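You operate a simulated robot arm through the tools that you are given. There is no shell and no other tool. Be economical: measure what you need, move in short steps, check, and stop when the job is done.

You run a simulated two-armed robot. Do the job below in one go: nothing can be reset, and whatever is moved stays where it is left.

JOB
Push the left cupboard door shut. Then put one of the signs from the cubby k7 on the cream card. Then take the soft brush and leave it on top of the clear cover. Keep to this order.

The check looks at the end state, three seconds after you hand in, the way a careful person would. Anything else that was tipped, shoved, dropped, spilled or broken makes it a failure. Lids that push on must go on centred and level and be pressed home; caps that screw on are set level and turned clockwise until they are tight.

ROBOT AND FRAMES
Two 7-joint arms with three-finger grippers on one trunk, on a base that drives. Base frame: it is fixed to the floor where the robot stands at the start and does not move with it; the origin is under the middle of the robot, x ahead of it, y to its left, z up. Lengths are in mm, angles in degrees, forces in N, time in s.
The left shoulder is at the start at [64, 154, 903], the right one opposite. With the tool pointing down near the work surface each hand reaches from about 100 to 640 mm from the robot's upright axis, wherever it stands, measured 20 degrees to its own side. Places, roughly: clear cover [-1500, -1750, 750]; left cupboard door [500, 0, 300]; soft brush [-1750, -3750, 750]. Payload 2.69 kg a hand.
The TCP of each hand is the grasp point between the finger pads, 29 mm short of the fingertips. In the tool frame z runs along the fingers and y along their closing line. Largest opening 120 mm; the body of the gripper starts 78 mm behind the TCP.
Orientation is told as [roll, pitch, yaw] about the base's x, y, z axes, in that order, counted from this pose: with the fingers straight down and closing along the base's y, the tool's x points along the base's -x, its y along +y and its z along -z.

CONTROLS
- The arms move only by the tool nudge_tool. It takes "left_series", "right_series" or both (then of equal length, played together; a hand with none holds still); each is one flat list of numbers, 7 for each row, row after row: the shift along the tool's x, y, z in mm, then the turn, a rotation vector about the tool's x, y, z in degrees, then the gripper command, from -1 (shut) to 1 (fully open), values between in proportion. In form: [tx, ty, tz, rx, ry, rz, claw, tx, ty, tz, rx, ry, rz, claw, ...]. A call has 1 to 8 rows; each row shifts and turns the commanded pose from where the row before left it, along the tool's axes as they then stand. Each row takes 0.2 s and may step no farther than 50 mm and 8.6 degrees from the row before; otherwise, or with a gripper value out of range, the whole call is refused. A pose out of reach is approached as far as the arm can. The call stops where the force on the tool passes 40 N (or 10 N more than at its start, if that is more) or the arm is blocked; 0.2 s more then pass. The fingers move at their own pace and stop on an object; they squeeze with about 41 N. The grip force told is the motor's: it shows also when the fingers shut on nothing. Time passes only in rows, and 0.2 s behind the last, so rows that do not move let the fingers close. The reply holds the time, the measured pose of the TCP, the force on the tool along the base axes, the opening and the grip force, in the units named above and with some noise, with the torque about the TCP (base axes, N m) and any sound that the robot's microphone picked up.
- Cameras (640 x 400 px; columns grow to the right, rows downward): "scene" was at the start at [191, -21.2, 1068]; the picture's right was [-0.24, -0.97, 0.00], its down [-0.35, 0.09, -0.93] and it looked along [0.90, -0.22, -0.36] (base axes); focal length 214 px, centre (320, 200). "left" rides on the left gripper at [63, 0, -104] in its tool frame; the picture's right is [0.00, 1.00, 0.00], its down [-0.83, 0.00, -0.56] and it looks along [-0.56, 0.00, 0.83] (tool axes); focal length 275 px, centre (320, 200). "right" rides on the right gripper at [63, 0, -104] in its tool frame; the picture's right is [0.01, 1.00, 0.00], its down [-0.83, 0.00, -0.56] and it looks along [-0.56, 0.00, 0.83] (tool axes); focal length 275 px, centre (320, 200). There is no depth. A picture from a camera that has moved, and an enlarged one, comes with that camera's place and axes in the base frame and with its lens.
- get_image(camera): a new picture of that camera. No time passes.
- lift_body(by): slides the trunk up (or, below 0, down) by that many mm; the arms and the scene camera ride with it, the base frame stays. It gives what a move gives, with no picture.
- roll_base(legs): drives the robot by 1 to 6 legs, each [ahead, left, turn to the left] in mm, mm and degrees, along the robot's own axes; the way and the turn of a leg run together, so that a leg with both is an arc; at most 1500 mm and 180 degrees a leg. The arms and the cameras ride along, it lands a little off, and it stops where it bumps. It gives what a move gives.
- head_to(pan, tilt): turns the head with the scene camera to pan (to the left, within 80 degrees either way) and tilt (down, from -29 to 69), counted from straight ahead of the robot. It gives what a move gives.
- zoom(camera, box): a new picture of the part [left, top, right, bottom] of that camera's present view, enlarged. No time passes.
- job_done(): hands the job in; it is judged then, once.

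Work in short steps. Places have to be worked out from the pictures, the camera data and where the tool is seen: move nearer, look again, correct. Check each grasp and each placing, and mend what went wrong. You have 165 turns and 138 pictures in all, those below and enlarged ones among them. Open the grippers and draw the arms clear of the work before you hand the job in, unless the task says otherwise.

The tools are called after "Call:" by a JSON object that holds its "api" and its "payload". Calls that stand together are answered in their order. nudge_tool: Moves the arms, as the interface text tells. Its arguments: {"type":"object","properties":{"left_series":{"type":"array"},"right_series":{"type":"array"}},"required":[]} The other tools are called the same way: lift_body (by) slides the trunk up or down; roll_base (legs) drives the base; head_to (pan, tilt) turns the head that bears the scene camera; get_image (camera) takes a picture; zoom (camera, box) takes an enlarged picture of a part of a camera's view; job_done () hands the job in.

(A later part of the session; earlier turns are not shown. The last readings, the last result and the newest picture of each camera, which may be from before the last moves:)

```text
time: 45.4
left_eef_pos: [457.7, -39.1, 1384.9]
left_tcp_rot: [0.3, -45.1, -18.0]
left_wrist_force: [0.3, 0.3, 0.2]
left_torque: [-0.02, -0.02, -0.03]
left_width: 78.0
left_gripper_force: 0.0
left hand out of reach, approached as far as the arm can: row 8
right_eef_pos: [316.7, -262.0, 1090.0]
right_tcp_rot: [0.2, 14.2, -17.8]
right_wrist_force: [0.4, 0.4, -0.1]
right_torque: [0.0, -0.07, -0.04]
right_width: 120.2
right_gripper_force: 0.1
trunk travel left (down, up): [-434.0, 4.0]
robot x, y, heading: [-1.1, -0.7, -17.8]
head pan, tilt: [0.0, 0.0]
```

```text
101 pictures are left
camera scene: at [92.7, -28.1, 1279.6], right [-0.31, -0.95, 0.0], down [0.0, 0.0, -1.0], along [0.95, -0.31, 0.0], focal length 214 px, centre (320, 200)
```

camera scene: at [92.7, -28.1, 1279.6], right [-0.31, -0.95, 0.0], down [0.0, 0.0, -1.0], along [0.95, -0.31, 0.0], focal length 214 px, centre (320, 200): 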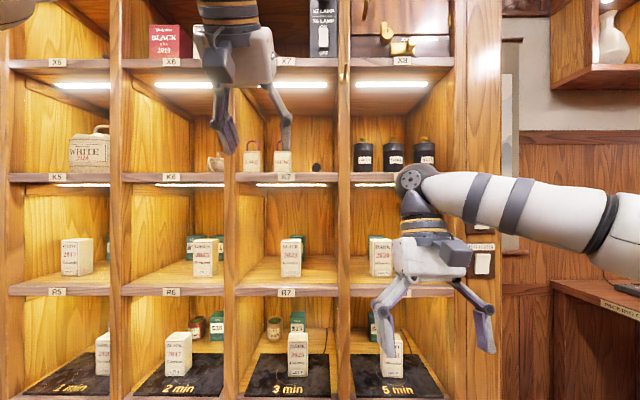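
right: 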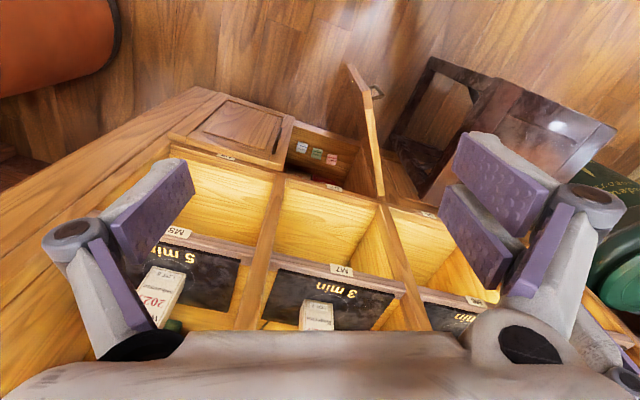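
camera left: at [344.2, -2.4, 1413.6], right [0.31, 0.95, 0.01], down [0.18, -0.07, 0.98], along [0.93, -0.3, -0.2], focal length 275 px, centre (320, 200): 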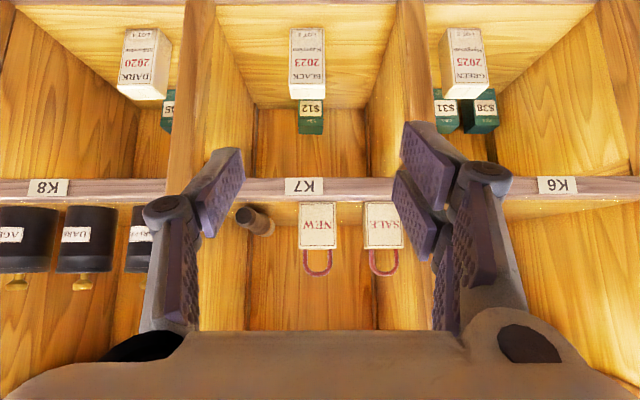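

From both views, the NEW sign stands about 637 ahead, 102 left, with its base near z 1352, at the shelf's front edge. The arm needs me closer, so I check base clearance before driving forward.

Call:
{"api": "head_to", "payload": {"pan": 35, "tilt": 69}}

Call:
{"api": "get_image", "payload": {"camera": "scene"}}

```text
time: 46.8
left_eef_pos: [459.2, -36.1, 1385.4]
left_tcp_rot: [-0.2, -44.9, -17.3]
left_wrist_force: [-0.8, 0.4, 1.1]
left_torque: [-0.02, 0.0, -0.01]
left_width: 78.4
left_gripper_force: 0.0
right_eef_pos: [317.6, -263.8, 1090.8]
right_tcp_rot: [0.2, 14.2, -17.8]
right_wrist_force: [-0.1, 0.5, 0.1]
right_torque: [0.0, 0.0, 0.01]
right_width: 120.0
right_gripper_force: 0.0
trunk travel left (down, up): [-434.0, 4.0]
robot x, y, heading: [-0.5, -0.0, -17.9]
head pan, tilt: [35.0, 68.8]
```

```text
100 pictures are left
camera scene: at [96.7, -1.8, 1226.0], right [-0.01, -1.0, 0.0], down [-0.55, 0.01, -0.84], along [0.84, -0.01, -0.55], focal length 214 px, centre (320, 200)
```

scene: 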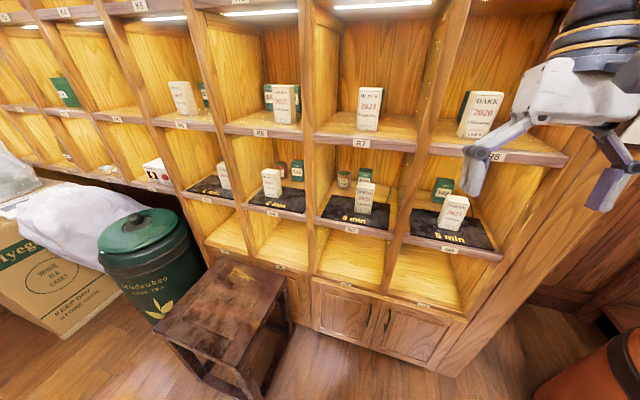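

I drive forward 50, check, and then another 50.

Call:
{"api": "roll_base", "payload": {"legs": [[50, 0, 0]]}}

Call:
{"api": "head_to", "payload": {"pan": 0, "tilt": 50}}

Call:
{"api": "get_image", "payload": {"camera": "scene"}}

```text
time: 47.7
left_eef_pos: [507.1, -50.8, 1385.9]
left_tcp_rot: [-0.3, -45.0, -17.3]
left_wrist_force: [0.2, -0.5, 0.1]
left_torque: [0.02, -0.01, 0.01]
left_width: 78.0
left_gripper_force: 0.0
right_eef_pos: [364.8, -279.4, 1089.7]
right_tcp_rot: [0.2, 14.3, -17.8]
right_wrist_force: [0.7, 0.6, -0.3]
right_torque: [-0.03, 0.05, 0.02]
right_width: 119.9
right_gripper_force: 0.2
trunk travel left (down, up): [-434.0, 4.0]
robot x, y, heading: [52.0, -17.7, -17.7]
head pan, tilt: [35.0, 68.8]
```

```text
time: 48.7
left_eef_pos: [504.0, -52.0, 1385.7]
left_tcp_rot: [-0.2, -45.1, -17.5]
left_wrist_force: [0.7, 0.5, -0.7]
left_torque: [0.01, 0.01, 0.01]
left_width: 78.1
left_gripper_force: 0.0
right_eef_pos: [365.2, -279.7, 1088.9]
right_tcp_rot: [0.2, 14.2, -17.8]
right_wrist_force: [0.7, -0.9, -0.8]
right_torque: [0.0, 0.02, 0.04]
right_width: 119.8
right_gripper_force: 0.0
trunk travel left (down, up): [-434.0, 4.0]
robot x, y, heading: [46.9, -12.9, -17.9]
head pan, tilt: [0.0, 50.0]
```

```text
99 pictures are left
camera scene: at [128.0, -39.5, 1201.7], right [-0.31, -0.95, 0.0], down [-0.73, 0.23, -0.64], along [0.61, -0.2, -0.77], focal length 214 px, centre (320, 200)
```

scene: 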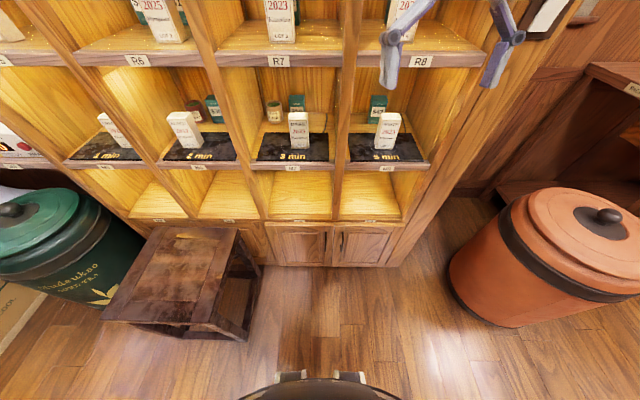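

There's ample room ahead. I drive 60 more and tilt the hand to about -60° while aligning with the NEW sign.

Call:
{"api": "roll_base", "payload": {"legs": [[60, 0, 0]]}}

Call:
{"api": "nudge_tool", "payload": {"left_series": [0, 0, 0, 0, -7.5, 0, 0.3, 0, 0, 0, 0, -7.5, 0, 0.3]}}

Call:
{"api": "get_image", "payload": {"camera": "left"}}

Call:
{"api": "head_to", "payload": {"pan": 0, "tilt": 0}}

Call:
{"api": "get_image", "payload": {"camera": "scene"}}

```text
time: 49.7
left_eef_pos: [563.4, -68.4, 1385.7]
left_tcp_rot: [-0.3, -45.0, -17.3]
left_wrist_force: [0.2, 1.0, -0.1]
left_torque: [0.0, 0.03, 0.02]
left_width: 78.1
left_gripper_force: 0.0
right_eef_pos: [421.2, -296.8, 1089.4]
right_tcp_rot: [0.2, 14.2, -17.8]
right_wrist_force: [1.3, 0.1, 0.5]
right_torque: [0.0, 0.07, -0.01]
right_width: 119.9
right_gripper_force: 0.1
trunk travel left (down, up): [-434.0, 4.0]
robot x, y, heading: [101.3, -31.5, -17.8]
head pan, tilt: [0.0, 50.0]
```

```text
time: 50.3
left_eef_pos: [563.4, -69.6, 1385.9]
left_tcp_rot: [-0.7, -60.2, -17.0]
left_wrist_force: [0.1, -0.7, -0.1]
left_torque: [0.04, 0.0, -0.02]
left_width: 78.0
left_gripper_force: 0.0
right_eef_pos: [423.0, -296.9, 1089.4]
right_tcp_rot: [0.1, 14.2, -17.8]
right_wrist_force: [0.1, -0.6, -0.9]
right_torque: [0.02, 0.0, -0.02]
right_width: 120.2
right_gripper_force: 0.1
trunk travel left (down, up): [-434.0, 4.0]
robot x, y, heading: [106.0, -33.5, -17.8]
head pan, tilt: [0.0, 50.0]
```

```text
98 pictures are left
camera left: at [447.5, -32.5, 1382.4], right [0.3, 0.95, 0.0], down [-0.06, 0.02, 1.0], along [0.95, -0.3, 0.07], focal length 275 px, centre (320, 200)
```

left: 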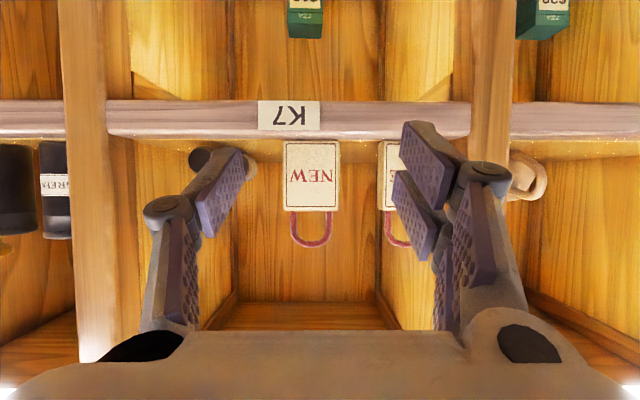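

```text
time: 51.5
left_eef_pos: [564.3, -69.2, 1386.2]
left_tcp_rot: [-0.5, -60.0, -17.1]
left_wrist_force: [1.1, 0.0, 0.3]
left_torque: [0.02, 0.05, 0.03]
left_width: 78.0
left_gripper_force: 0.0
right_eef_pos: [422.3, -297.3, 1089.3]
right_tcp_rot: [0.3, 14.2, -17.8]
right_wrist_force: [0.1, 0.4, -0.4]
right_torque: [0.01, 0.02, 0.0]
right_width: 119.9
right_gripper_force: 0.0
trunk travel left (down, up): [-434.0, 4.0]
robot x, y, heading: [102.3, -32.1, -17.7]
head pan, tilt: [0.0, 0.0]
```

```text
97 pictures are left
camera scene: at [197.0, -61.6, 1279.4], right [-0.31, -0.95, 0.0], down [0.0, 0.0, -1.0], along [0.95, -0.31, 0.0], focal length 214 px, centre (320, 200)
```

scene: 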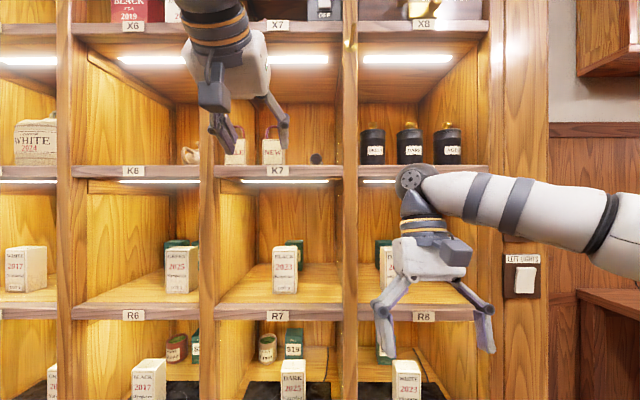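

Sign NEW: width 42, base z ≈ 1353.5, 85 mm ahead and 6 mm right of the TCP. I narrow the opening to 60 mm, shift, and advance two thirds of the way.

Call:
{"api": "nudge_tool", "payload": {"left_series": [0, -6, 0, 0, 0, 0, 0, 0, 0, 0, 0, 0, 0, 0, -13, 0, 22, 0, 0, 0, 0, -13, 0, 22, 0, 0, 0, 0]}}

Call:
{"api": "get_image", "payload": {"camera": "left"}}

```text
time: 52.5
left_eef_pos: [610.4, -91.5, 1385.6]
left_tcp_rot: [-0.5, -60.0, -17.3]
left_wrist_force: [0.6, -1.0, 0.5]
left_torque: [-0.01, 0.02, -0.04]
left_width: 59.9
left_gripper_force: 0.1
right_eef_pos: [420.8, -297.5, 1088.2]
right_tcp_rot: [0.1, 14.2, -17.8]
right_wrist_force: [0.5, 0.0, -0.7]
right_torque: [-0.01, 0.0, -0.02]
right_width: 120.1
right_gripper_force: 0.0
trunk travel left (down, up): [-434.0, 4.0]
robot x, y, heading: [109.9, -34.8, -18.1]
head pan, tilt: [0.0, 0.0]
```

```text
96 pictures are left
camera left: at [494.3, -53.6, 1382.9], right [0.3, 0.95, 0.0], down [-0.06, 0.02, 1.0], along [0.95, -0.3, 0.07], focal length 275 px, centre (320, 200)
```

left: 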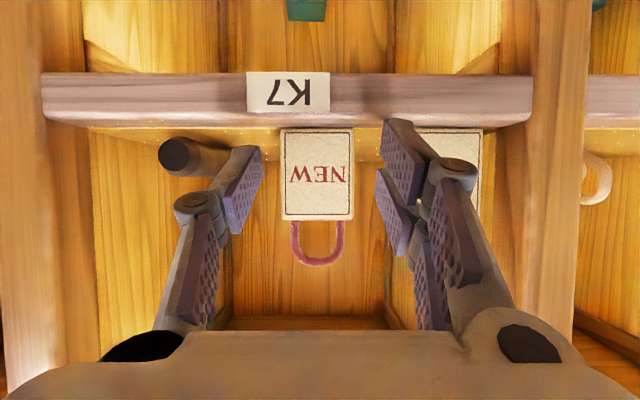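

Scaling between views puts the sign slightly deeper, at about 660. I advance 56 mm more in small steps and look again.

Call:
{"api": "nudge_tool", "payload": {"left_series": [-9.5, -1, 16.5, 0, 0, 0, 0, -9.5, 0, 16.5, 0, 0, 0, 0, -9, 0, 15.5, 0, 0, 0, 0]}}

Call:
{"api": "get_image", "payload": {"camera": "left"}}

Call:
{"api": "zoom", "payload": {"camera": "scene", "box": [200, 90, 360, 190]}}

```text
time: 53.2
left_eef_pos: [658.1, -106.3, 1382.6]
left_tcp_rot: [-0.3, -60.2, -17.4]
left_wrist_force: [0.1, -0.9, 3.9]
left_torque: [0.13, -0.1, -0.04]
left_width: 59.7
left_gripper_force: 0.0
left hand out of reach, approached as far as the arm can: row 3
right_eef_pos: [421.0, -296.4, 1090.9]
right_tcp_rot: [0.2, 14.2, -17.8]
right_wrist_force: [0.1, 0.4, -1.0]
right_torque: [-0.01, 0.02, -0.02]
right_width: 120.1
right_gripper_force: 0.1
trunk travel left (down, up): [-434.0, 4.0]
robot x, y, heading: [102.7, -31.0, -17.8]
head pan, tilt: [0.0, 0.0]
```

```text
95 pictures are left
camera left: at [541.1, -69.7, 1378.8], right [0.3, 0.95, 0.0], down [-0.07, 0.02, 1.0], along [0.95, -0.3, 0.07], focal length 275 px, centre (320, 200)
```

left: 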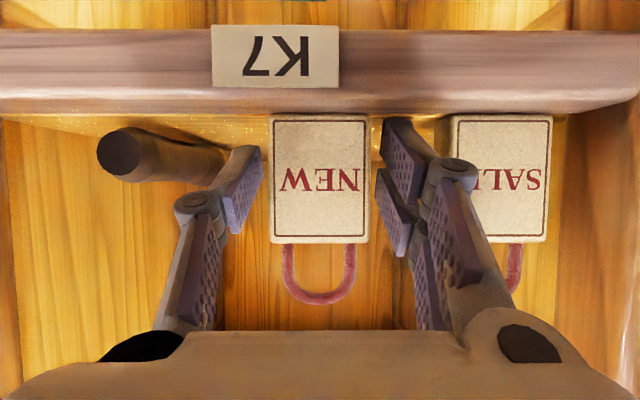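

```text
4.00 times, centred on (280, 140) of scene
camera zoom: at [196.4, -61.5, 1279.7], right [-0.31, -0.95, 0.0], down [0.0, 0.0, -1.0], along [0.95, -0.31, 0.0], focal length 858 px, centre (480, 440)
```

zoom: 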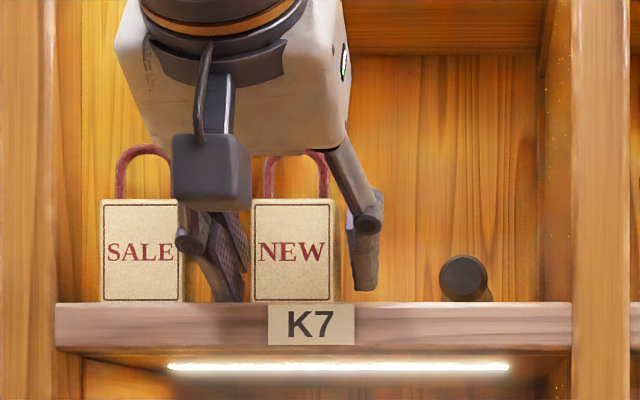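

The sign front is about 18 mm beyond the TCP and the arm is at its limit. I back off 45, drive the base 60 closer, and realign.

Call:
{"api": "nudge_tool", "payload": {"left_series": [11, 0, -19.5, 0, 0, 0, 0, 11, 0, -19.5, 0, 0, 0, 0]}}

Call:
{"api": "roll_base", "payload": {"legs": [[60, 0, 0]]}}

Call:
{"api": "get_image", "payload": {"camera": "left"}}

```text
time: 53.9
left_eef_pos: [615.7, -92.5, 1380.5]
left_tcp_rot: [-0.5, -59.9, -17.1]
left_wrist_force: [1.0, -0.2, 0.3]
left_torque: [0.01, -0.01, -0.03]
left_width: 60.0
left_gripper_force: 0.0
right_eef_pos: [421.5, -296.4, 1089.8]
right_tcp_rot: [0.3, 14.2, -17.8]
right_wrist_force: [0.7, -0.1, -0.4]
right_torque: [0.01, 0.02, 0.01]
right_width: 120.1
right_gripper_force: 0.2
trunk travel left (down, up): [-434.0, 4.0]
robot x, y, heading: [104.5, -32.3, -17.5]
head pan, tilt: [0.0, 0.0]
```

```text
time: 54.8
left_eef_pos: [672.7, -111.6, 1382.6]
left_tcp_rot: [-0.3, -60.3, -17.2]
left_wrist_force: [10.5, -4.9, 14.4]
left_torque: [0.23, -0.73, -0.42]
left_width: 59.2
left_gripper_force: 0.1
right_eef_pos: [479.6, -315.8, 1090.8]
right_tcp_rot: [0.4, 14.1, -17.8]
right_wrist_force: [0.7, 0.2, -0.2]
right_torque: [0.0, 0.0, 0.0]
right_width: 120.2
right_gripper_force: 0.0
trunk travel left (down, up): [-434.0, 4.0]
robot x, y, heading: [158.3, -53.4, -18.0]
head pan, tilt: [0.0, 0.0]
```

```text
93 pictures are left
camera left: at [556.2, -74.7, 1378.8], right [0.3, 0.95, 0.0], down [-0.07, 0.02, 1.0], along [0.95, -0.3, 0.07], focal length 275 px, centre (320, 200)
```

left: 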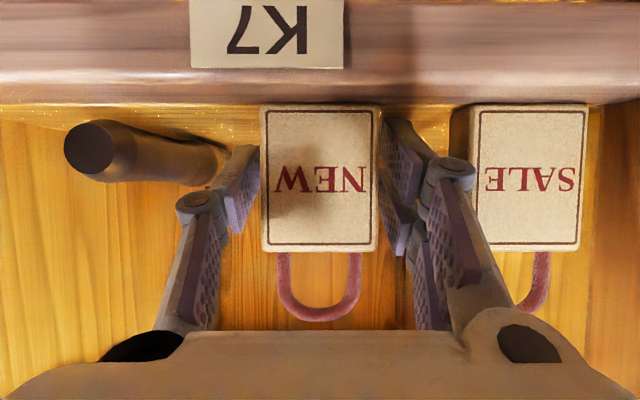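

A 15–18 N force shows on the hand. I read again without moving, and view from the scene camera.

Call:
{"api": "nudge_tool", "payload": {"left_series": [0, 0, 0, 0, 0, 0, 0]}}

Call:
{"api": "get_image", "payload": {"camera": "scene"}}

```text
time: 55.2
left_eef_pos: [672.2, -111.1, 1382.2]
left_tcp_rot: [-0.5, -60.3, -17.2]
left_wrist_force: [0.5, -1.1, 3.0]
left_torque: [0.04, -0.09, -0.03]
left_width: 59.4
left_gripper_force: 0.1
right_eef_pos: [478.3, -315.6, 1088.9]
right_tcp_rot: [0.3, 14.2, -17.8]
right_wrist_force: [-0.5, -1.4, 0.1]
right_torque: [0.02, -0.01, -0.02]
right_width: 120.1
right_gripper_force: 0.0
trunk travel left (down, up): [-434.0, 4.0]
robot x, y, heading: [162.9, -50.1, -17.9]
head pan, tilt: [0.0, 0.0]
```

```text
92 pictures are left
camera scene: at [254.3, -80.3, 1279.5], right [-0.31, -0.95, 0.0], down [0.0, 0.0, -1.0], along [0.95, -0.31, 0.0], focal length 214 px, centre (320, 200)
```

scene: 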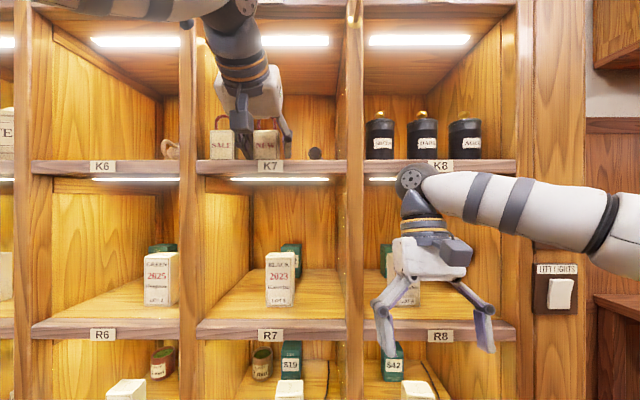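

A small steady upward force suggests the fingertips are touching the shelf. I raise the hand 10 mm and check.

Call:
{"api": "nudge_tool", "payload": {"left_series": [-8.7, 0, -5, 0, 0, 0, 0, 0, 0, 0, 0, 0, 0, 0]}}

Call:
{"api": "get_image", "payload": {"camera": "left"}}

```text
time: 55.8
left_eef_pos: [673.3, -110.7, 1392.2]
left_tcp_rot: [-0.5, -60.2, -17.1]
left_wrist_force: [0.4, -0.5, -0.1]
left_torque: [0.04, 0.0, -0.01]
left_width: 60.0
left_gripper_force: 0.0
right_eef_pos: [479.5, -315.6, 1089.5]
right_tcp_rot: [0.2, 14.1, -17.9]
right_wrist_force: [-0.1, -0.4, -0.1]
right_torque: [0.0, 0.03, 0.02]
right_width: 120.2
right_gripper_force: 0.0
trunk travel left (down, up): [-434.0, 4.0]
robot x, y, heading: [158.0, -52.4, -17.8]
head pan, tilt: [0.0, 0.0]
```

```text
91 pictures are left
camera left: at [556.1, -74.1, 1388.3], right [0.3, 0.95, 0.0], down [-0.07, 0.02, 1.0], along [0.95, -0.3, 0.07], focal length 275 px, centre (320, 200)
```

left: 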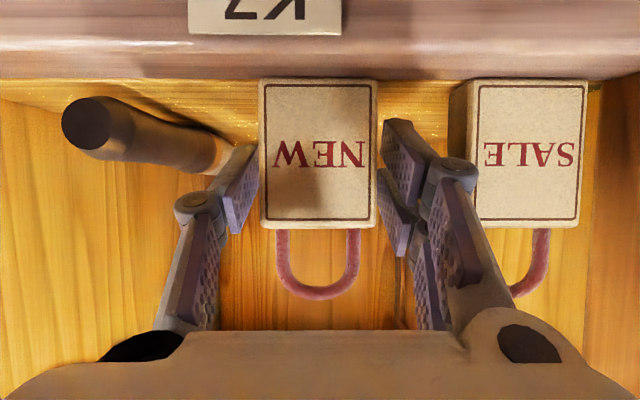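

Force is gone, and the sign lies centred between the finger pads. I close the gripper.

Call:
{"api": "nudge_tool", "payload": {"left_series": [0, 0, 0, 0, 0, 0, -0.3, 0, 0, 0, 0, 0, 0, -0.6, 0, 0, 0, 0, 0, 0, -1]}}

Call:
{"api": "get_image", "payload": {"camera": "left"}}

```text
time: 56.6
left_eef_pos: [672.3, -109.7, 1391.6]
left_tcp_rot: [-0.5, -60.1, -17.2]
left_wrist_force: [-0.3, -0.3, -0.1]
left_torque: [-0.02, -0.04, 0.01]
left_width: 43.7
left_gripper_force: 41.2
right_eef_pos: [478.3, -315.9, 1090.2]
right_tcp_rot: [0.1, 14.1, -17.8]
right_wrist_force: [-0.4, 0.9, 0.1]
right_torque: [-0.01, -0.03, 0.01]
right_width: 120.1
right_gripper_force: 0.1
trunk travel left (down, up): [-434.0, 4.0]
robot x, y, heading: [156.5, -50.7, -17.7]
head pan, tilt: [0.0, 0.0]
```

```text
90 pictures are left
camera left: at [556.0, -74.3, 1388.3], right [0.3, 0.95, 0.0], down [-0.07, 0.02, 1.0], along [0.95, -0.3, 0.07], focal length 275 px, centre (320, 200)
```

left: 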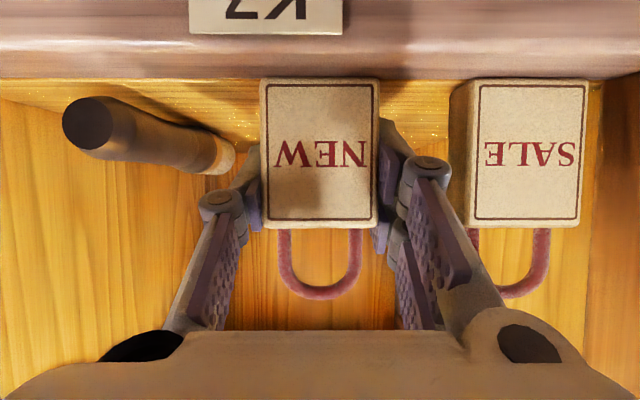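

Gripped at 43.7 mm. I lift 30 mm straight up and check the hold.

Call:
{"api": "nudge_tool", "payload": {"left_series": [-13, 0, -7.5, 0, 0, 0, -1, -13, 0, -7.5, 0, 0, 0, -1, 0, 0, 0, 0, 0, 0, -1]}}

Call:
{"api": "get_image", "payload": {"camera": "left"}}

```text
time: 57.4
left_eef_pos: [668.0, -110.0, 1417.1]
left_tcp_rot: [-0.5, -60.2, -17.2]
left_wrist_force: [-0.4, -0.2, -0.9]
left_torque: [0.02, -0.01, -0.06]
left_width: 43.7
left_gripper_force: 40.7
left hand out of reach, approached as far as the arm can: row 2
right_eef_pos: [478.1, -316.3, 1090.2]
right_tcp_rot: [0.3, 14.1, -17.7]
right_wrist_force: [-0.8, -0.4, -0.6]
right_torque: [0.0, -0.03, -0.02]
right_width: 120.1
right_gripper_force: 0.1
trunk travel left (down, up): [-434.0, 4.0]
robot x, y, heading: [161.8, -51.8, -17.8]
head pan, tilt: [0.0, 0.0]
```

```text
89 pictures are left
camera left: at [552.9, -73.3, 1413.9], right [0.3, 0.95, 0.0], down [-0.07, 0.02, 1.0], along [0.95, -0.3, 0.07], focal length 275 px, centre (320, 200)
```

left: 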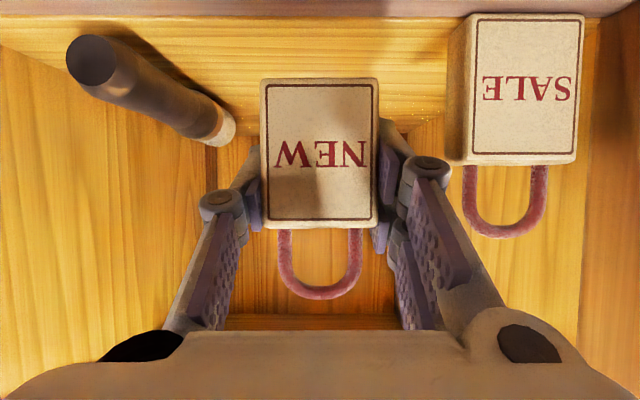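

The sign lifted cleanly. I back the base away 260 mm out of the cubby.

Call:
{"api": "roll_base", "payload": {"legs": [[-260, 0, 0]]}}

Call:
{"api": "get_image", "payload": {"camera": "scene"}}

```text
time: 59.3
left_eef_pos: [423.0, -32.4, 1417.6]
left_tcp_rot: [-0.5, -60.1, -17.3]
left_wrist_force: [-0.3, 0.1, -1.2]
left_torque: [0.0, 0.03, -0.02]
left_width: 43.9
left_gripper_force: 41.1
right_eef_pos: [229.8, -236.3, 1090.0]
right_tcp_rot: [0.2, 14.0, -17.9]
right_wrist_force: [-0.8, 0.3, 0.3]
right_torque: [-0.01, -0.02, 0.0]
right_width: 120.2
right_gripper_force: 0.1
trunk travel left (down, up): [-434.0, 4.0]
robot x, y, heading: [-84.7, 27.7, -18.1]
head pan, tilt: [0.0, 0.0]
```

```text
88 pictures are left
camera scene: at [6.3, -0.4, 1279.5], right [-0.31, -0.95, 0.0], down [0.0, 0.0, -1.0], along [0.95, -0.31, 0.0], focal length 214 px, centre (320, 200)
```

scene: 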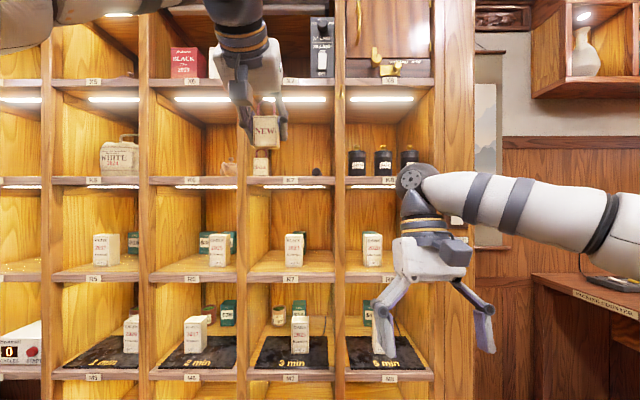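

Holding the sign. I turn to face the tea table (heading about 160°) and look over it.

Call:
{"api": "roll_base", "payload": {"legs": [[0, 0, 178]]}}

Call:
{"api": "head_to", "payload": {"pan": 0, "tilt": 25}}

Call:
{"api": "get_image", "payload": {"camera": "scene"}}

Call:
{"api": "zoom", "payload": {"camera": "scene", "box": [160, 100, 480, 300]}}

```text
time: 66.9
left_eef_pos: [-591.4, 117.5, 1417.4]
left_tcp_rot: [-0.5, -60.1, 159.3]
left_wrist_force: [-1.0, 0.5, -1.3]
left_torque: [0.03, 0.03, 0.01]
left_width: 43.8
left_gripper_force: 40.7
right_eef_pos: [-387.7, 310.7, 1089.5]
right_tcp_rot: [0.2, 14.1, 158.7]
right_wrist_force: [-0.1, -1.0, 0.5]
right_torque: [0.0, 0.02, 0.01]
right_width: 120.2
right_gripper_force: 0.1
trunk travel left (down, up): [-434.0, 4.0]
robot x, y, heading: [-85.9, 28.9, 158.9]
head pan, tilt: [0.0, 0.0]
```

```text
time: 67.8
left_eef_pos: [-590.6, 117.9, 1418.5]
left_tcp_rot: [-0.4, -60.3, 159.3]
left_wrist_force: [0.3, 0.5, -0.2]
left_torque: [-0.03, 0.0, -0.01]
left_width: 43.9
left_gripper_force: 41.5
right_eef_pos: [-389.2, 311.7, 1090.1]
right_tcp_rot: [0.3, 14.1, 158.6]
right_wrist_force: [0.0, 0.2, -0.2]
right_torque: [-0.02, -0.01, -0.04]
right_width: 120.2
right_gripper_force: 0.1
trunk travel left (down, up): [-434.0, 4.0]
robot x, y, heading: [-87.0, 30.7, 158.8]
head pan, tilt: [0.0, 25.0]
```

```text
87 pictures are left
camera scene: at [-178.0, 65.4, 1239.2], right [0.36, 0.93, 0.0], down [0.39, -0.15, -0.91], along [-0.84, 0.33, -0.42], focal length 214 px, centre (320, 200)
```

scene: 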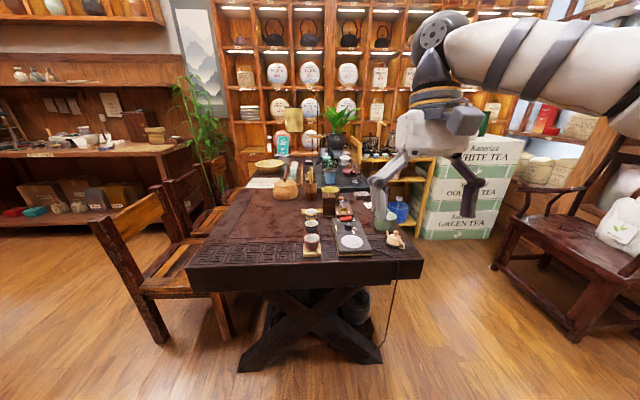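

```text
2.00 times, centred on (320, 200) of scene
camera zoom: at [-178.0, 65.4, 1239.2], right [0.36, 0.93, 0.0], down [0.39, -0.15, -0.91], along [-0.84, 0.33, -0.42], focal length 429 px, centre (320, 200)
```

zoom: 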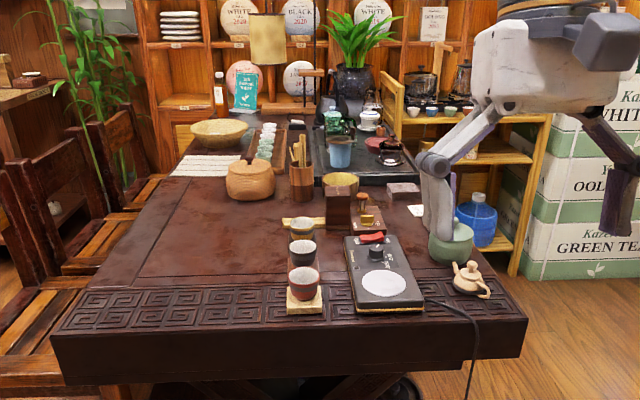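

Only the small 60°C card shows here. Before deciding, I turn toward the middle table and other counters to check for other cards.

Call:
{"api": "roll_base", "payload": {"legs": [[0, 0, 75]]}}

Call:
{"api": "head_to", "payload": {"pan": 0, "tilt": 15}}

Call:
{"api": "get_image", "payload": {"camera": "scene"}}

```text
time: 71.4
left_eef_pos: [-303.3, -434.7, 1416.8]
left_tcp_rot: [-0.5, -60.2, -125.7]
left_wrist_force: [0.8, 0.8, -0.5]
left_torque: [-0.02, 0.0, 0.0]
left_width: 43.6
left_gripper_force: 40.9
right_eef_pos: [-437.8, -188.8, 1089.8]
right_tcp_rot: [0.1, 14.1, -126.4]
right_wrist_force: [-0.3, 0.1, 0.3]
right_torque: [0.0, 0.0, 0.02]
right_width: 120.0
right_gripper_force: 0.2
trunk travel left (down, up): [-434.0, 4.0]
robot x, y, heading: [-85.1, 29.2, -126.2]
head pan, tilt: [0.0, 25.0]
```

```text
time: 72.2
left_eef_pos: [-304.5, -434.6, 1417.6]
left_tcp_rot: [-0.5, -60.2, -125.7]
left_wrist_force: [-0.5, 0.3, -0.6]
left_torque: [-0.01, 0.05, -0.02]
left_width: 43.7
left_gripper_force: 40.9
right_eef_pos: [-439.0, -189.4, 1089.6]
right_tcp_rot: [0.3, 14.2, -126.3]
right_wrist_force: [-0.4, -0.2, -0.4]
right_torque: [-0.02, 0.02, -0.02]
right_width: 120.0
right_gripper_force: 0.0
trunk travel left (down, up): [-434.0, 4.0]
robot x, y, heading: [-85.1, 26.0, -126.3]
head pan, tilt: [0.0, 15.0]
```

```text
85 pictures are left
camera scene: at [-145.2, -51.5, 1255.3], right [-0.81, 0.59, 0.0], down [0.15, 0.21, -0.97], along [-0.57, -0.78, -0.26], focal length 214 px, centre (320, 200)
```

scene: 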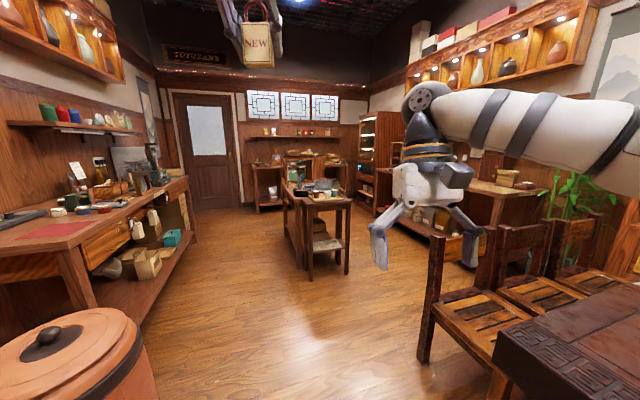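

There's a red flat card and earlier a green one on the mixing counter, so a cream one may be there too. I zoom.

Call:
{"api": "zoom", "payload": {"camera": "scene", "box": [0, 140, 200, 265]}}

Call:
{"api": "zoom", "payload": {"camera": "scene", "box": [240, 140, 400, 240]}}

Call:
{"api": "zoom", "payload": {"camera": "scene", "box": [440, 130, 560, 205]}}

```text
3.20 times, centred on (100, 202) of scene
camera zoom: at [-145.2, -51.5, 1255.3], right [-0.81, 0.59, 0.0], down [0.15, 0.21, -0.97], along [-0.57, -0.78, -0.26], focal length 686 px, centre (1024, 192)
```

zoom: 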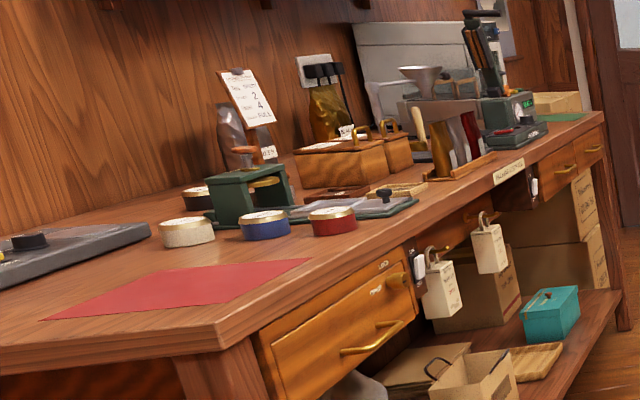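

```text
4.00 times, centred on (320, 190) of scene
camera zoom: at [-145.2, -51.5, 1255.3], right [-0.81, 0.59, 0.0], down [0.15, 0.21, -0.97], along [-0.57, -0.78, -0.26], focal length 858 px, centre (320, 240)
```

zoom: 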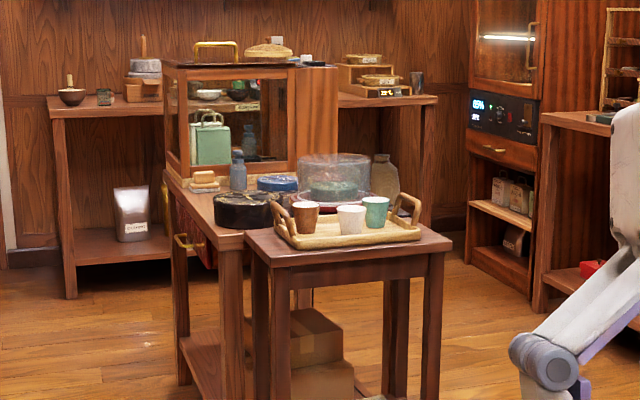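

```text
5.33 times, centred on (500, 168) of scene
camera zoom: at [-145.2, -51.5, 1255.3], right [-0.81, 0.59, 0.0], down [0.15, 0.21, -0.97], along [-0.57, -0.78, -0.26], focal length 1144 px, centre (-640, 373)
```

zoom: 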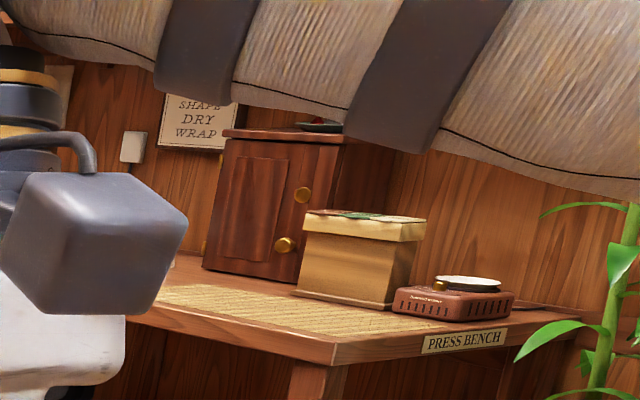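

A red card lies at the near end of the mixing counter and a green one at the far end. I look further left and at the rest of the counter.

Call:
{"api": "head_to", "payload": {"pan": 45, "tilt": 20}}

Call:
{"api": "get_image", "payload": {"camera": "scene"}}

Call:
{"api": "head_to", "payload": {"pan": -60, "tilt": 15}}

Call:
{"api": "get_image", "payload": {"camera": "scene"}}

```text
time: 73.3
left_eef_pos: [-304.8, -434.7, 1417.2]
left_tcp_rot: [-0.5, -60.2, -125.7]
left_wrist_force: [0.2, 0.6, -0.7]
left_torque: [0.0, 0.0, -0.04]
left_width: 43.9
left_gripper_force: 40.8
right_eef_pos: [-438.8, -189.3, 1091.2]
right_tcp_rot: [0.1, 14.0, -126.4]
right_wrist_force: [-0.3, 0.3, -0.3]
right_torque: [-0.02, -0.01, 0.0]
right_width: 119.8
right_gripper_force: 0.1
trunk travel left (down, up): [-434.0, 4.0]
robot x, y, heading: [-85.8, 26.3, -126.2]
head pan, tilt: [45.0, 20.0]
```

```text
81 pictures are left
camera scene: at [-75.9, -68.3, 1247.2], right [-0.99, -0.15, 0.0], down [-0.05, 0.34, -0.94], along [0.14, -0.93, -0.34], focal length 214 px, centre (320, 200)
```

scene: 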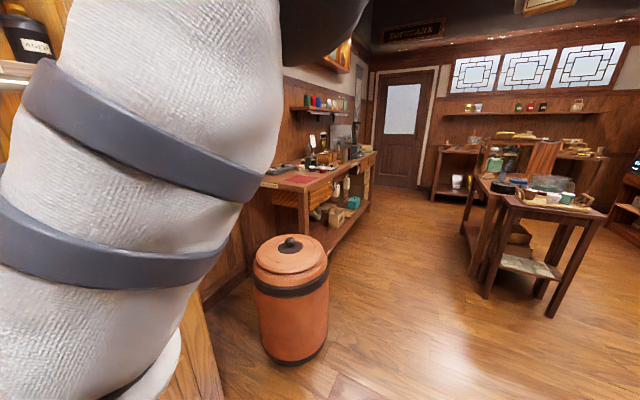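

```text
time: 75.1
left_eef_pos: [-304.0, -434.6, 1416.3]
left_tcp_rot: [-0.5, -60.1, -125.7]
left_wrist_force: [-0.6, -0.1, -1.6]
left_torque: [-0.01, 0.0, 0.02]
left_width: 43.7
left_gripper_force: 41.1
right_eef_pos: [-438.8, -189.9, 1090.8]
right_tcp_rot: [0.2, 14.1, -126.3]
right_wrist_force: [-0.1, -0.6, 0.4]
right_torque: [0.0, -0.01, -0.02]
right_width: 119.9
right_gripper_force: 0.1
trunk travel left (down, up): [-434.0, 4.0]
robot x, y, heading: [-83.8, 30.8, -126.2]
head pan, tilt: [-60.0, 15.0]
```

```text
80 pictures are left
camera scene: at [-182.6, 34.0, 1255.4], right [0.11, 0.99, 0.0], down [0.26, -0.03, -0.97], along [-0.96, 0.11, -0.26], focal length 214 px, centre (320, 200)
```

scene: 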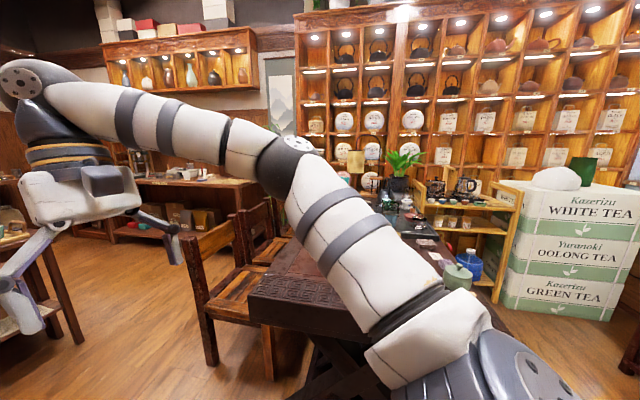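

In the cabinet-aligned frame (F ahead, L left) the mixing counter's front edge runs at F≈620 from L≈-1440 on. I turn to heading -18° and strafe right along it to look closely.

Call:
{"api": "roll_base", "payload": {"legs": [[0, 0, 108], [0, -1400, 0], [0, -500, 0]]}}

Call:
{"api": "head_to", "payload": {"pan": 0, "tilt": 25}}

Call:
{"api": "get_image", "payload": {"camera": "scene"}}

```text
time: 94.5
left_eef_pos: [-135.1, -1831.4, 1418.0]
left_tcp_rot: [-0.5, -60.2, -16.0]
left_wrist_force: [0.1, 0.0, -1.3]
left_torque: [0.05, 0.02, 0.0]
left_width: 44.0
left_gripper_force: 41.2
right_eef_pos: [-321.2, -2040.7, 1090.0]
right_tcp_rot: [0.2, 14.2, -16.6]
right_wrist_force: [-0.4, 0.3, -0.8]
right_torque: [0.01, -0.03, 0.0]
right_width: 120.2
right_gripper_force: 0.0
trunk travel left (down, up): [-434.0, 4.0]
robot x, y, heading: [-645.6, -1783.7, -16.5]
head pan, tilt: [-60.0, 15.0]
```

```text
time: 95.8
left_eef_pos: [-135.7, -1831.5, 1417.9]
left_tcp_rot: [-0.5, -60.3, -16.0]
left_wrist_force: [0.7, 0.7, -0.7]
left_torque: [0.03, -0.03, 0.01]
left_width: 44.0
left_gripper_force: 40.4
right_eef_pos: [-320.7, -2041.2, 1089.4]
right_tcp_rot: [0.3, 14.1, -16.5]
right_wrist_force: [-0.1, -0.2, 0.3]
right_torque: [0.02, -0.01, 0.01]
right_width: 119.9
right_gripper_force: 0.1
trunk travel left (down, up): [-434.0, 4.0]
robot x, y, heading: [-645.6, -1784.5, -16.6]
head pan, tilt: [0.0, 25.0]
```

```text
79 pictures are left
camera scene: at [-548.7, -1810.3, 1239.1], right [-0.29, -0.96, 0.0], down [-0.4, 0.12, -0.91], along [0.87, -0.26, -0.42], focal length 214 px, centre (320, 200)
```

scene: 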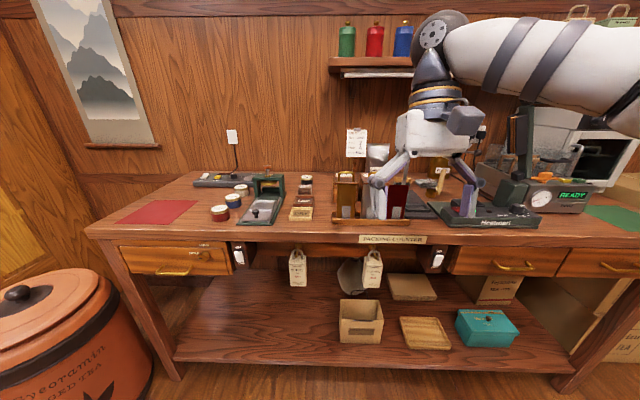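

This is the packing counter. I zoom on both halves for a cream card.

Call:
{"api": "zoom", "payload": {"camera": "scene", "box": [180, 150, 420, 300]}}

Call:
{"api": "zoom", "payload": {"camera": "scene", "box": [400, 130, 640, 280]}}

```text
2.67 times, centred on (300, 225) of scene
camera zoom: at [-548.7, -1810.3, 1239.1], right [-0.29, -0.96, 0.0], down [-0.4, 0.12, -0.91], along [0.87, -0.26, -0.42], focal length 572 px, centre (373, 133)
```

zoom: 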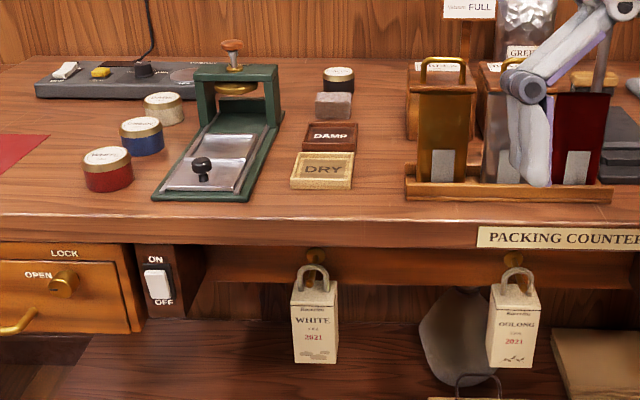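

```text
2.67 times, centred on (520, 205) of scene
camera zoom: at [-548.7, -1810.3, 1239.1], right [-0.29, -0.96, 0.0], down [-0.4, 0.12, -0.91], along [0.87, -0.26, -0.42], focal length 572 px, centre (-213, 187)
```

zoom: 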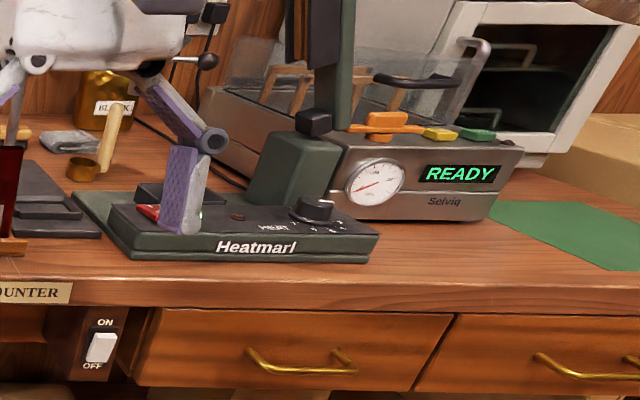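

No cream card here. I turn around to view the middle table, press bench and back counter.

Call:
{"api": "roll_base", "payload": {"legs": [[0, 0, -120]]}}

Call:
{"api": "get_image", "payload": {"camera": "scene"}}

Call:
{"api": "head_to", "payload": {"pan": -60, "tilt": 20}}

Call:
{"api": "get_image", "payload": {"camera": "scene"}}

```text
time: 101.2
left_eef_pos: [-947.6, -2196.2, 1418.1]
left_tcp_rot: [-0.4, -60.2, -137.0]
left_wrist_force: [0.5, 0.6, -1.6]
left_torque: [0.04, -0.01, -0.01]
left_width: 44.1
left_gripper_force: 41.1
right_eef_pos: [-1031.4, -1927.9, 1089.7]
right_tcp_rot: [0.1, 14.2, -137.5]
right_wrist_force: [0.5, 0.8, -0.2]
right_torque: [0.02, 0.0, 0.0]
right_width: 120.1
right_gripper_force: 0.0
trunk travel left (down, up): [-434.0, 4.0]
robot x, y, heading: [-644.6, -1783.6, -137.6]
head pan, tilt: [0.0, 25.0]
```

```text
76 pictures are left
camera scene: at [-716.8, -1848.8, 1239.1], right [-0.68, 0.74, 0.0], down [0.31, 0.29, -0.91], along [-0.67, -0.61, -0.42], focal length 214 px, centre (320, 200)
```

scene: 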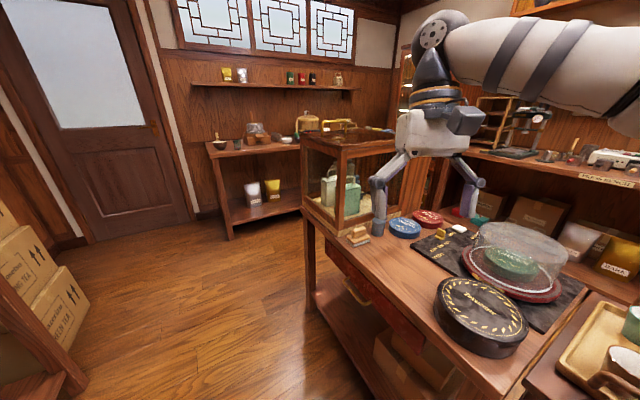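

```text
time: 102.5
left_eef_pos: [-947.5, -2195.0, 1418.1]
left_tcp_rot: [-0.5, -60.2, -137.0]
left_wrist_force: [-1.1, 0.6, -0.2]
left_torque: [0.02, 0.0, 0.0]
left_width: 43.9
left_gripper_force: 41.7
right_eef_pos: [-1031.2, -1927.7, 1090.3]
right_tcp_rot: [0.2, 14.0, -137.6]
right_wrist_force: [0.6, 0.0, -0.4]
right_torque: [0.01, -0.01, -0.01]
right_width: 120.0
right_gripper_force: 0.1
trunk travel left (down, up): [-434.0, 4.0]
robot x, y, heading: [-645.8, -1781.3, -137.5]
head pan, tilt: [-60.0, 20.0]
```

```text
75 pictures are left
camera scene: at [-737.7, -1758.7, 1247.2], right [0.3, 0.95, 0.0], down [0.33, -0.1, -0.94], along [-0.9, 0.28, -0.34], focal length 214 px, centre (320, 200)
```

scene: 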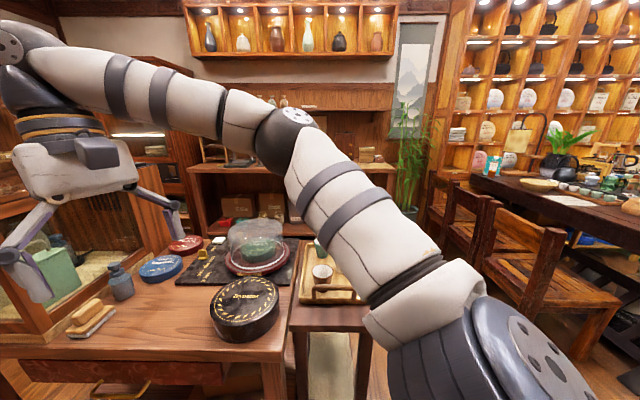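

I zoom on the tea table's cream flat object and the press bench.

Call:
{"api": "zoom", "payload": {"camera": "scene", "box": [480, 150, 640, 250]}}

Call:
{"api": "zoom", "payload": {"camera": "scene", "box": [180, 130, 400, 267]}}

Call:
{"api": "head_to", "payload": {"pan": -20, "tilt": 25}}

Call:
{"api": "get_image", "payload": {"camera": "scene"}}

```text
4.00 times, centred on (560, 200) of scene
camera zoom: at [-737.7, -1758.7, 1247.2], right [0.3, 0.95, 0.0], down [0.33, -0.1, -0.94], along [-0.9, 0.28, -0.34], focal length 858 px, centre (-640, 200)
```

zoom: 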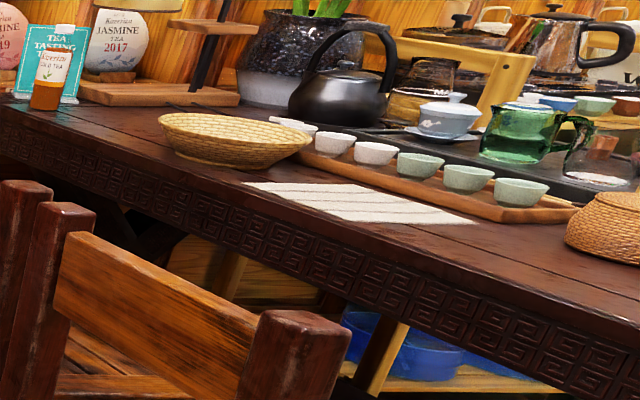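

```text
2.91 times, centred on (290, 198) of scene
camera zoom: at [-737.7, -1758.7, 1247.2], right [0.3, 0.95, 0.0], down [0.33, -0.1, -0.94], along [-0.9, 0.28, -0.34], focal length 624 px, centre (407, 204)
```

zoom: 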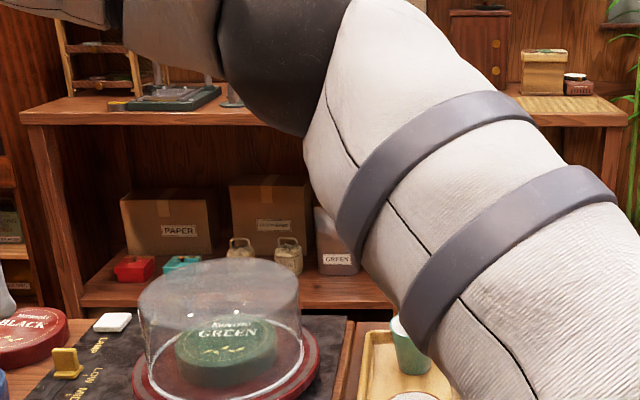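

```text
time: 103.6
left_eef_pos: [-948.0, -2197.3, 1417.4]
left_tcp_rot: [-0.4, -60.2, -136.8]
left_wrist_force: [-0.7, 0.0, -0.5]
left_torque: [0.02, -0.01, 0.0]
left_width: 44.1
left_gripper_force: 41.4
right_eef_pos: [-1033.1, -1927.6, 1088.5]
right_tcp_rot: [0.2, 14.0, -137.6]
right_wrist_force: [-0.5, -0.1, 0.3]
right_torque: [0.02, -0.01, -0.01]
right_width: 120.2
right_gripper_force: 0.0
trunk travel left (down, up): [-434.0, 4.0]
robot x, y, heading: [-643.2, -1787.9, -137.5]
head pan, tilt: [-20.0, 25.0]
```

```text
72 pictures are left
camera scene: at [-734.0, -1821.8, 1239.1], right [-0.38, 0.92, 0.0], down [0.39, 0.16, -0.91], along [-0.84, -0.35, -0.42], focal length 214 px, centre (320, 200)
```

scene: 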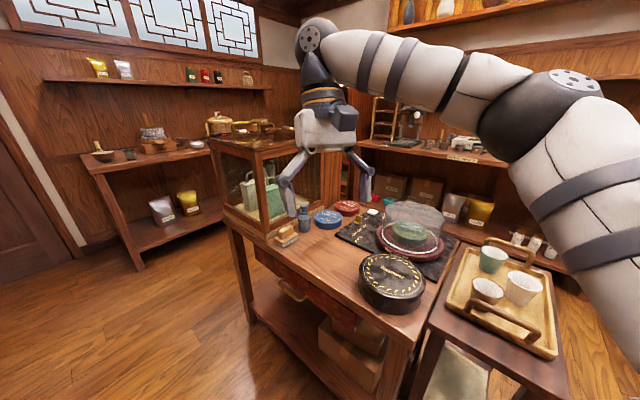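

There's a cream patch on the lower shelf of the small tray table. I zoom on it.

Call:
{"api": "head_to", "payload": {"pan": -35, "tilt": 50}}

Call:
{"api": "get_image", "payload": {"camera": "scene"}}

```text
time: 104.5
left_eef_pos: [-947.5, -2196.2, 1417.7]
left_tcp_rot: [-0.4, -60.1, -136.9]
left_wrist_force: [0.2, -0.1, -0.7]
left_torque: [0.03, 0.01, 0.04]
left_width: 44.3
left_gripper_force: 41.1
right_eef_pos: [-1031.9, -1927.6, 1089.7]
right_tcp_rot: [0.2, 14.2, -137.5]
right_wrist_force: [0.7, -0.4, 0.2]
right_torque: [0.01, 0.0, 0.01]
right_width: 119.9
right_gripper_force: 0.1
trunk travel left (down, up): [-434.0, 4.0]
robot x, y, heading: [-643.8, -1784.2, -137.3]
head pan, tilt: [-35.0, 50.0]
```

```text
71 pictures are left
camera scene: at [-725.2, -1796.7, 1201.7], right [-0.13, 0.99, 0.0], down [0.76, 0.1, -0.64], along [-0.64, -0.08, -0.77], focal length 214 px, centre (320, 200)
```

scene: 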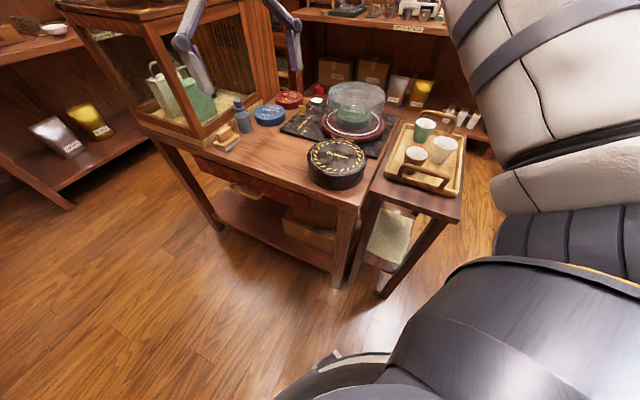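

That's a cloth. I zoom on the back counter and the press bench top from here.

Call:
{"api": "head_to", "payload": {"pan": 0, "tilt": 15}}

Call:
{"api": "zoom", "payload": {"camera": "scene", "box": [180, 100, 420, 250]}}

Call:
{"api": "roll_base", "payload": {"legs": [[0, 0, -45]]}}

Call:
{"api": "get_image", "payload": {"camera": "scene"}}

```text
time: 105.5
left_eef_pos: [-948.1, -2195.8, 1417.4]
left_tcp_rot: [-0.5, -60.2, -136.9]
left_wrist_force: [-1.1, 0.0, -1.0]
left_torque: [0.02, -0.04, 0.01]
left_width: 43.7
left_gripper_force: 40.9
right_eef_pos: [-1031.9, -1929.6, 1090.4]
right_tcp_rot: [0.2, 14.1, -137.6]
right_wrist_force: [-0.2, -0.3, -0.3]
right_torque: [-0.01, 0.01, -0.01]
right_width: 120.0
right_gripper_force: 0.0
trunk travel left (down, up): [-434.0, 4.0]
robot x, y, heading: [-642.0, -1783.0, -137.6]
head pan, tilt: [0.0, 15.0]
```

```text
2.67 times, centred on (300, 175) of scene
camera zoom: at [-717.8, -1849.7, 1255.3], right [-0.67, 0.74, 0.0], down [0.19, 0.18, -0.97], along [-0.71, -0.65, -0.26], focal length 572 px, centre (373, 267)
```

zoom: 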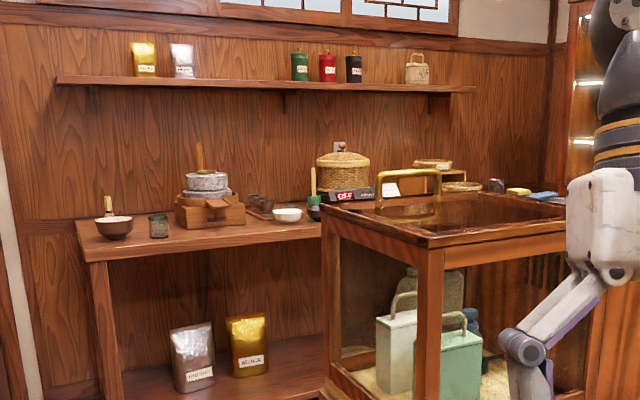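

```text
time: 107.9
left_eef_pos: [-1149.3, -1864.3, 1418.2]
left_tcp_rot: [-0.5, -60.2, 178.4]
left_wrist_force: [-0.8, -0.5, -0.8]
left_torque: [-0.05, -0.02, -0.02]
left_width: 43.8
left_gripper_force: 41.0
right_eef_pos: [-1022.6, -1615.2, 1090.1]
right_tcp_rot: [0.2, 14.2, 177.8]
right_wrist_force: [-0.1, 0.2, 0.1]
right_torque: [-0.02, 0.01, -0.02]
right_width: 120.1
right_gripper_force: 0.0
trunk travel left (down, up): [-434.0, 4.0]
robot x, y, heading: [-646.5, -1783.7, 178.0]
head pan, tilt: [0.0, 15.0]
```

```text
69 pictures are left
camera scene: at [-744.0, -1778.0, 1255.4], right [0.04, 1.0, 0.0], down [0.26, -0.01, -0.97], along [-0.97, 0.04, -0.26], focal length 214 px, centre (320, 200)
```

scene: 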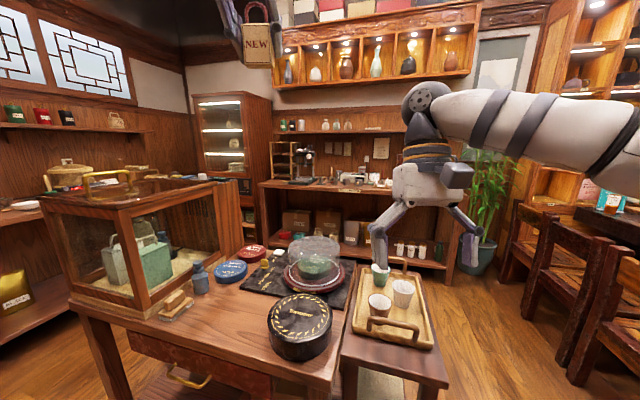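

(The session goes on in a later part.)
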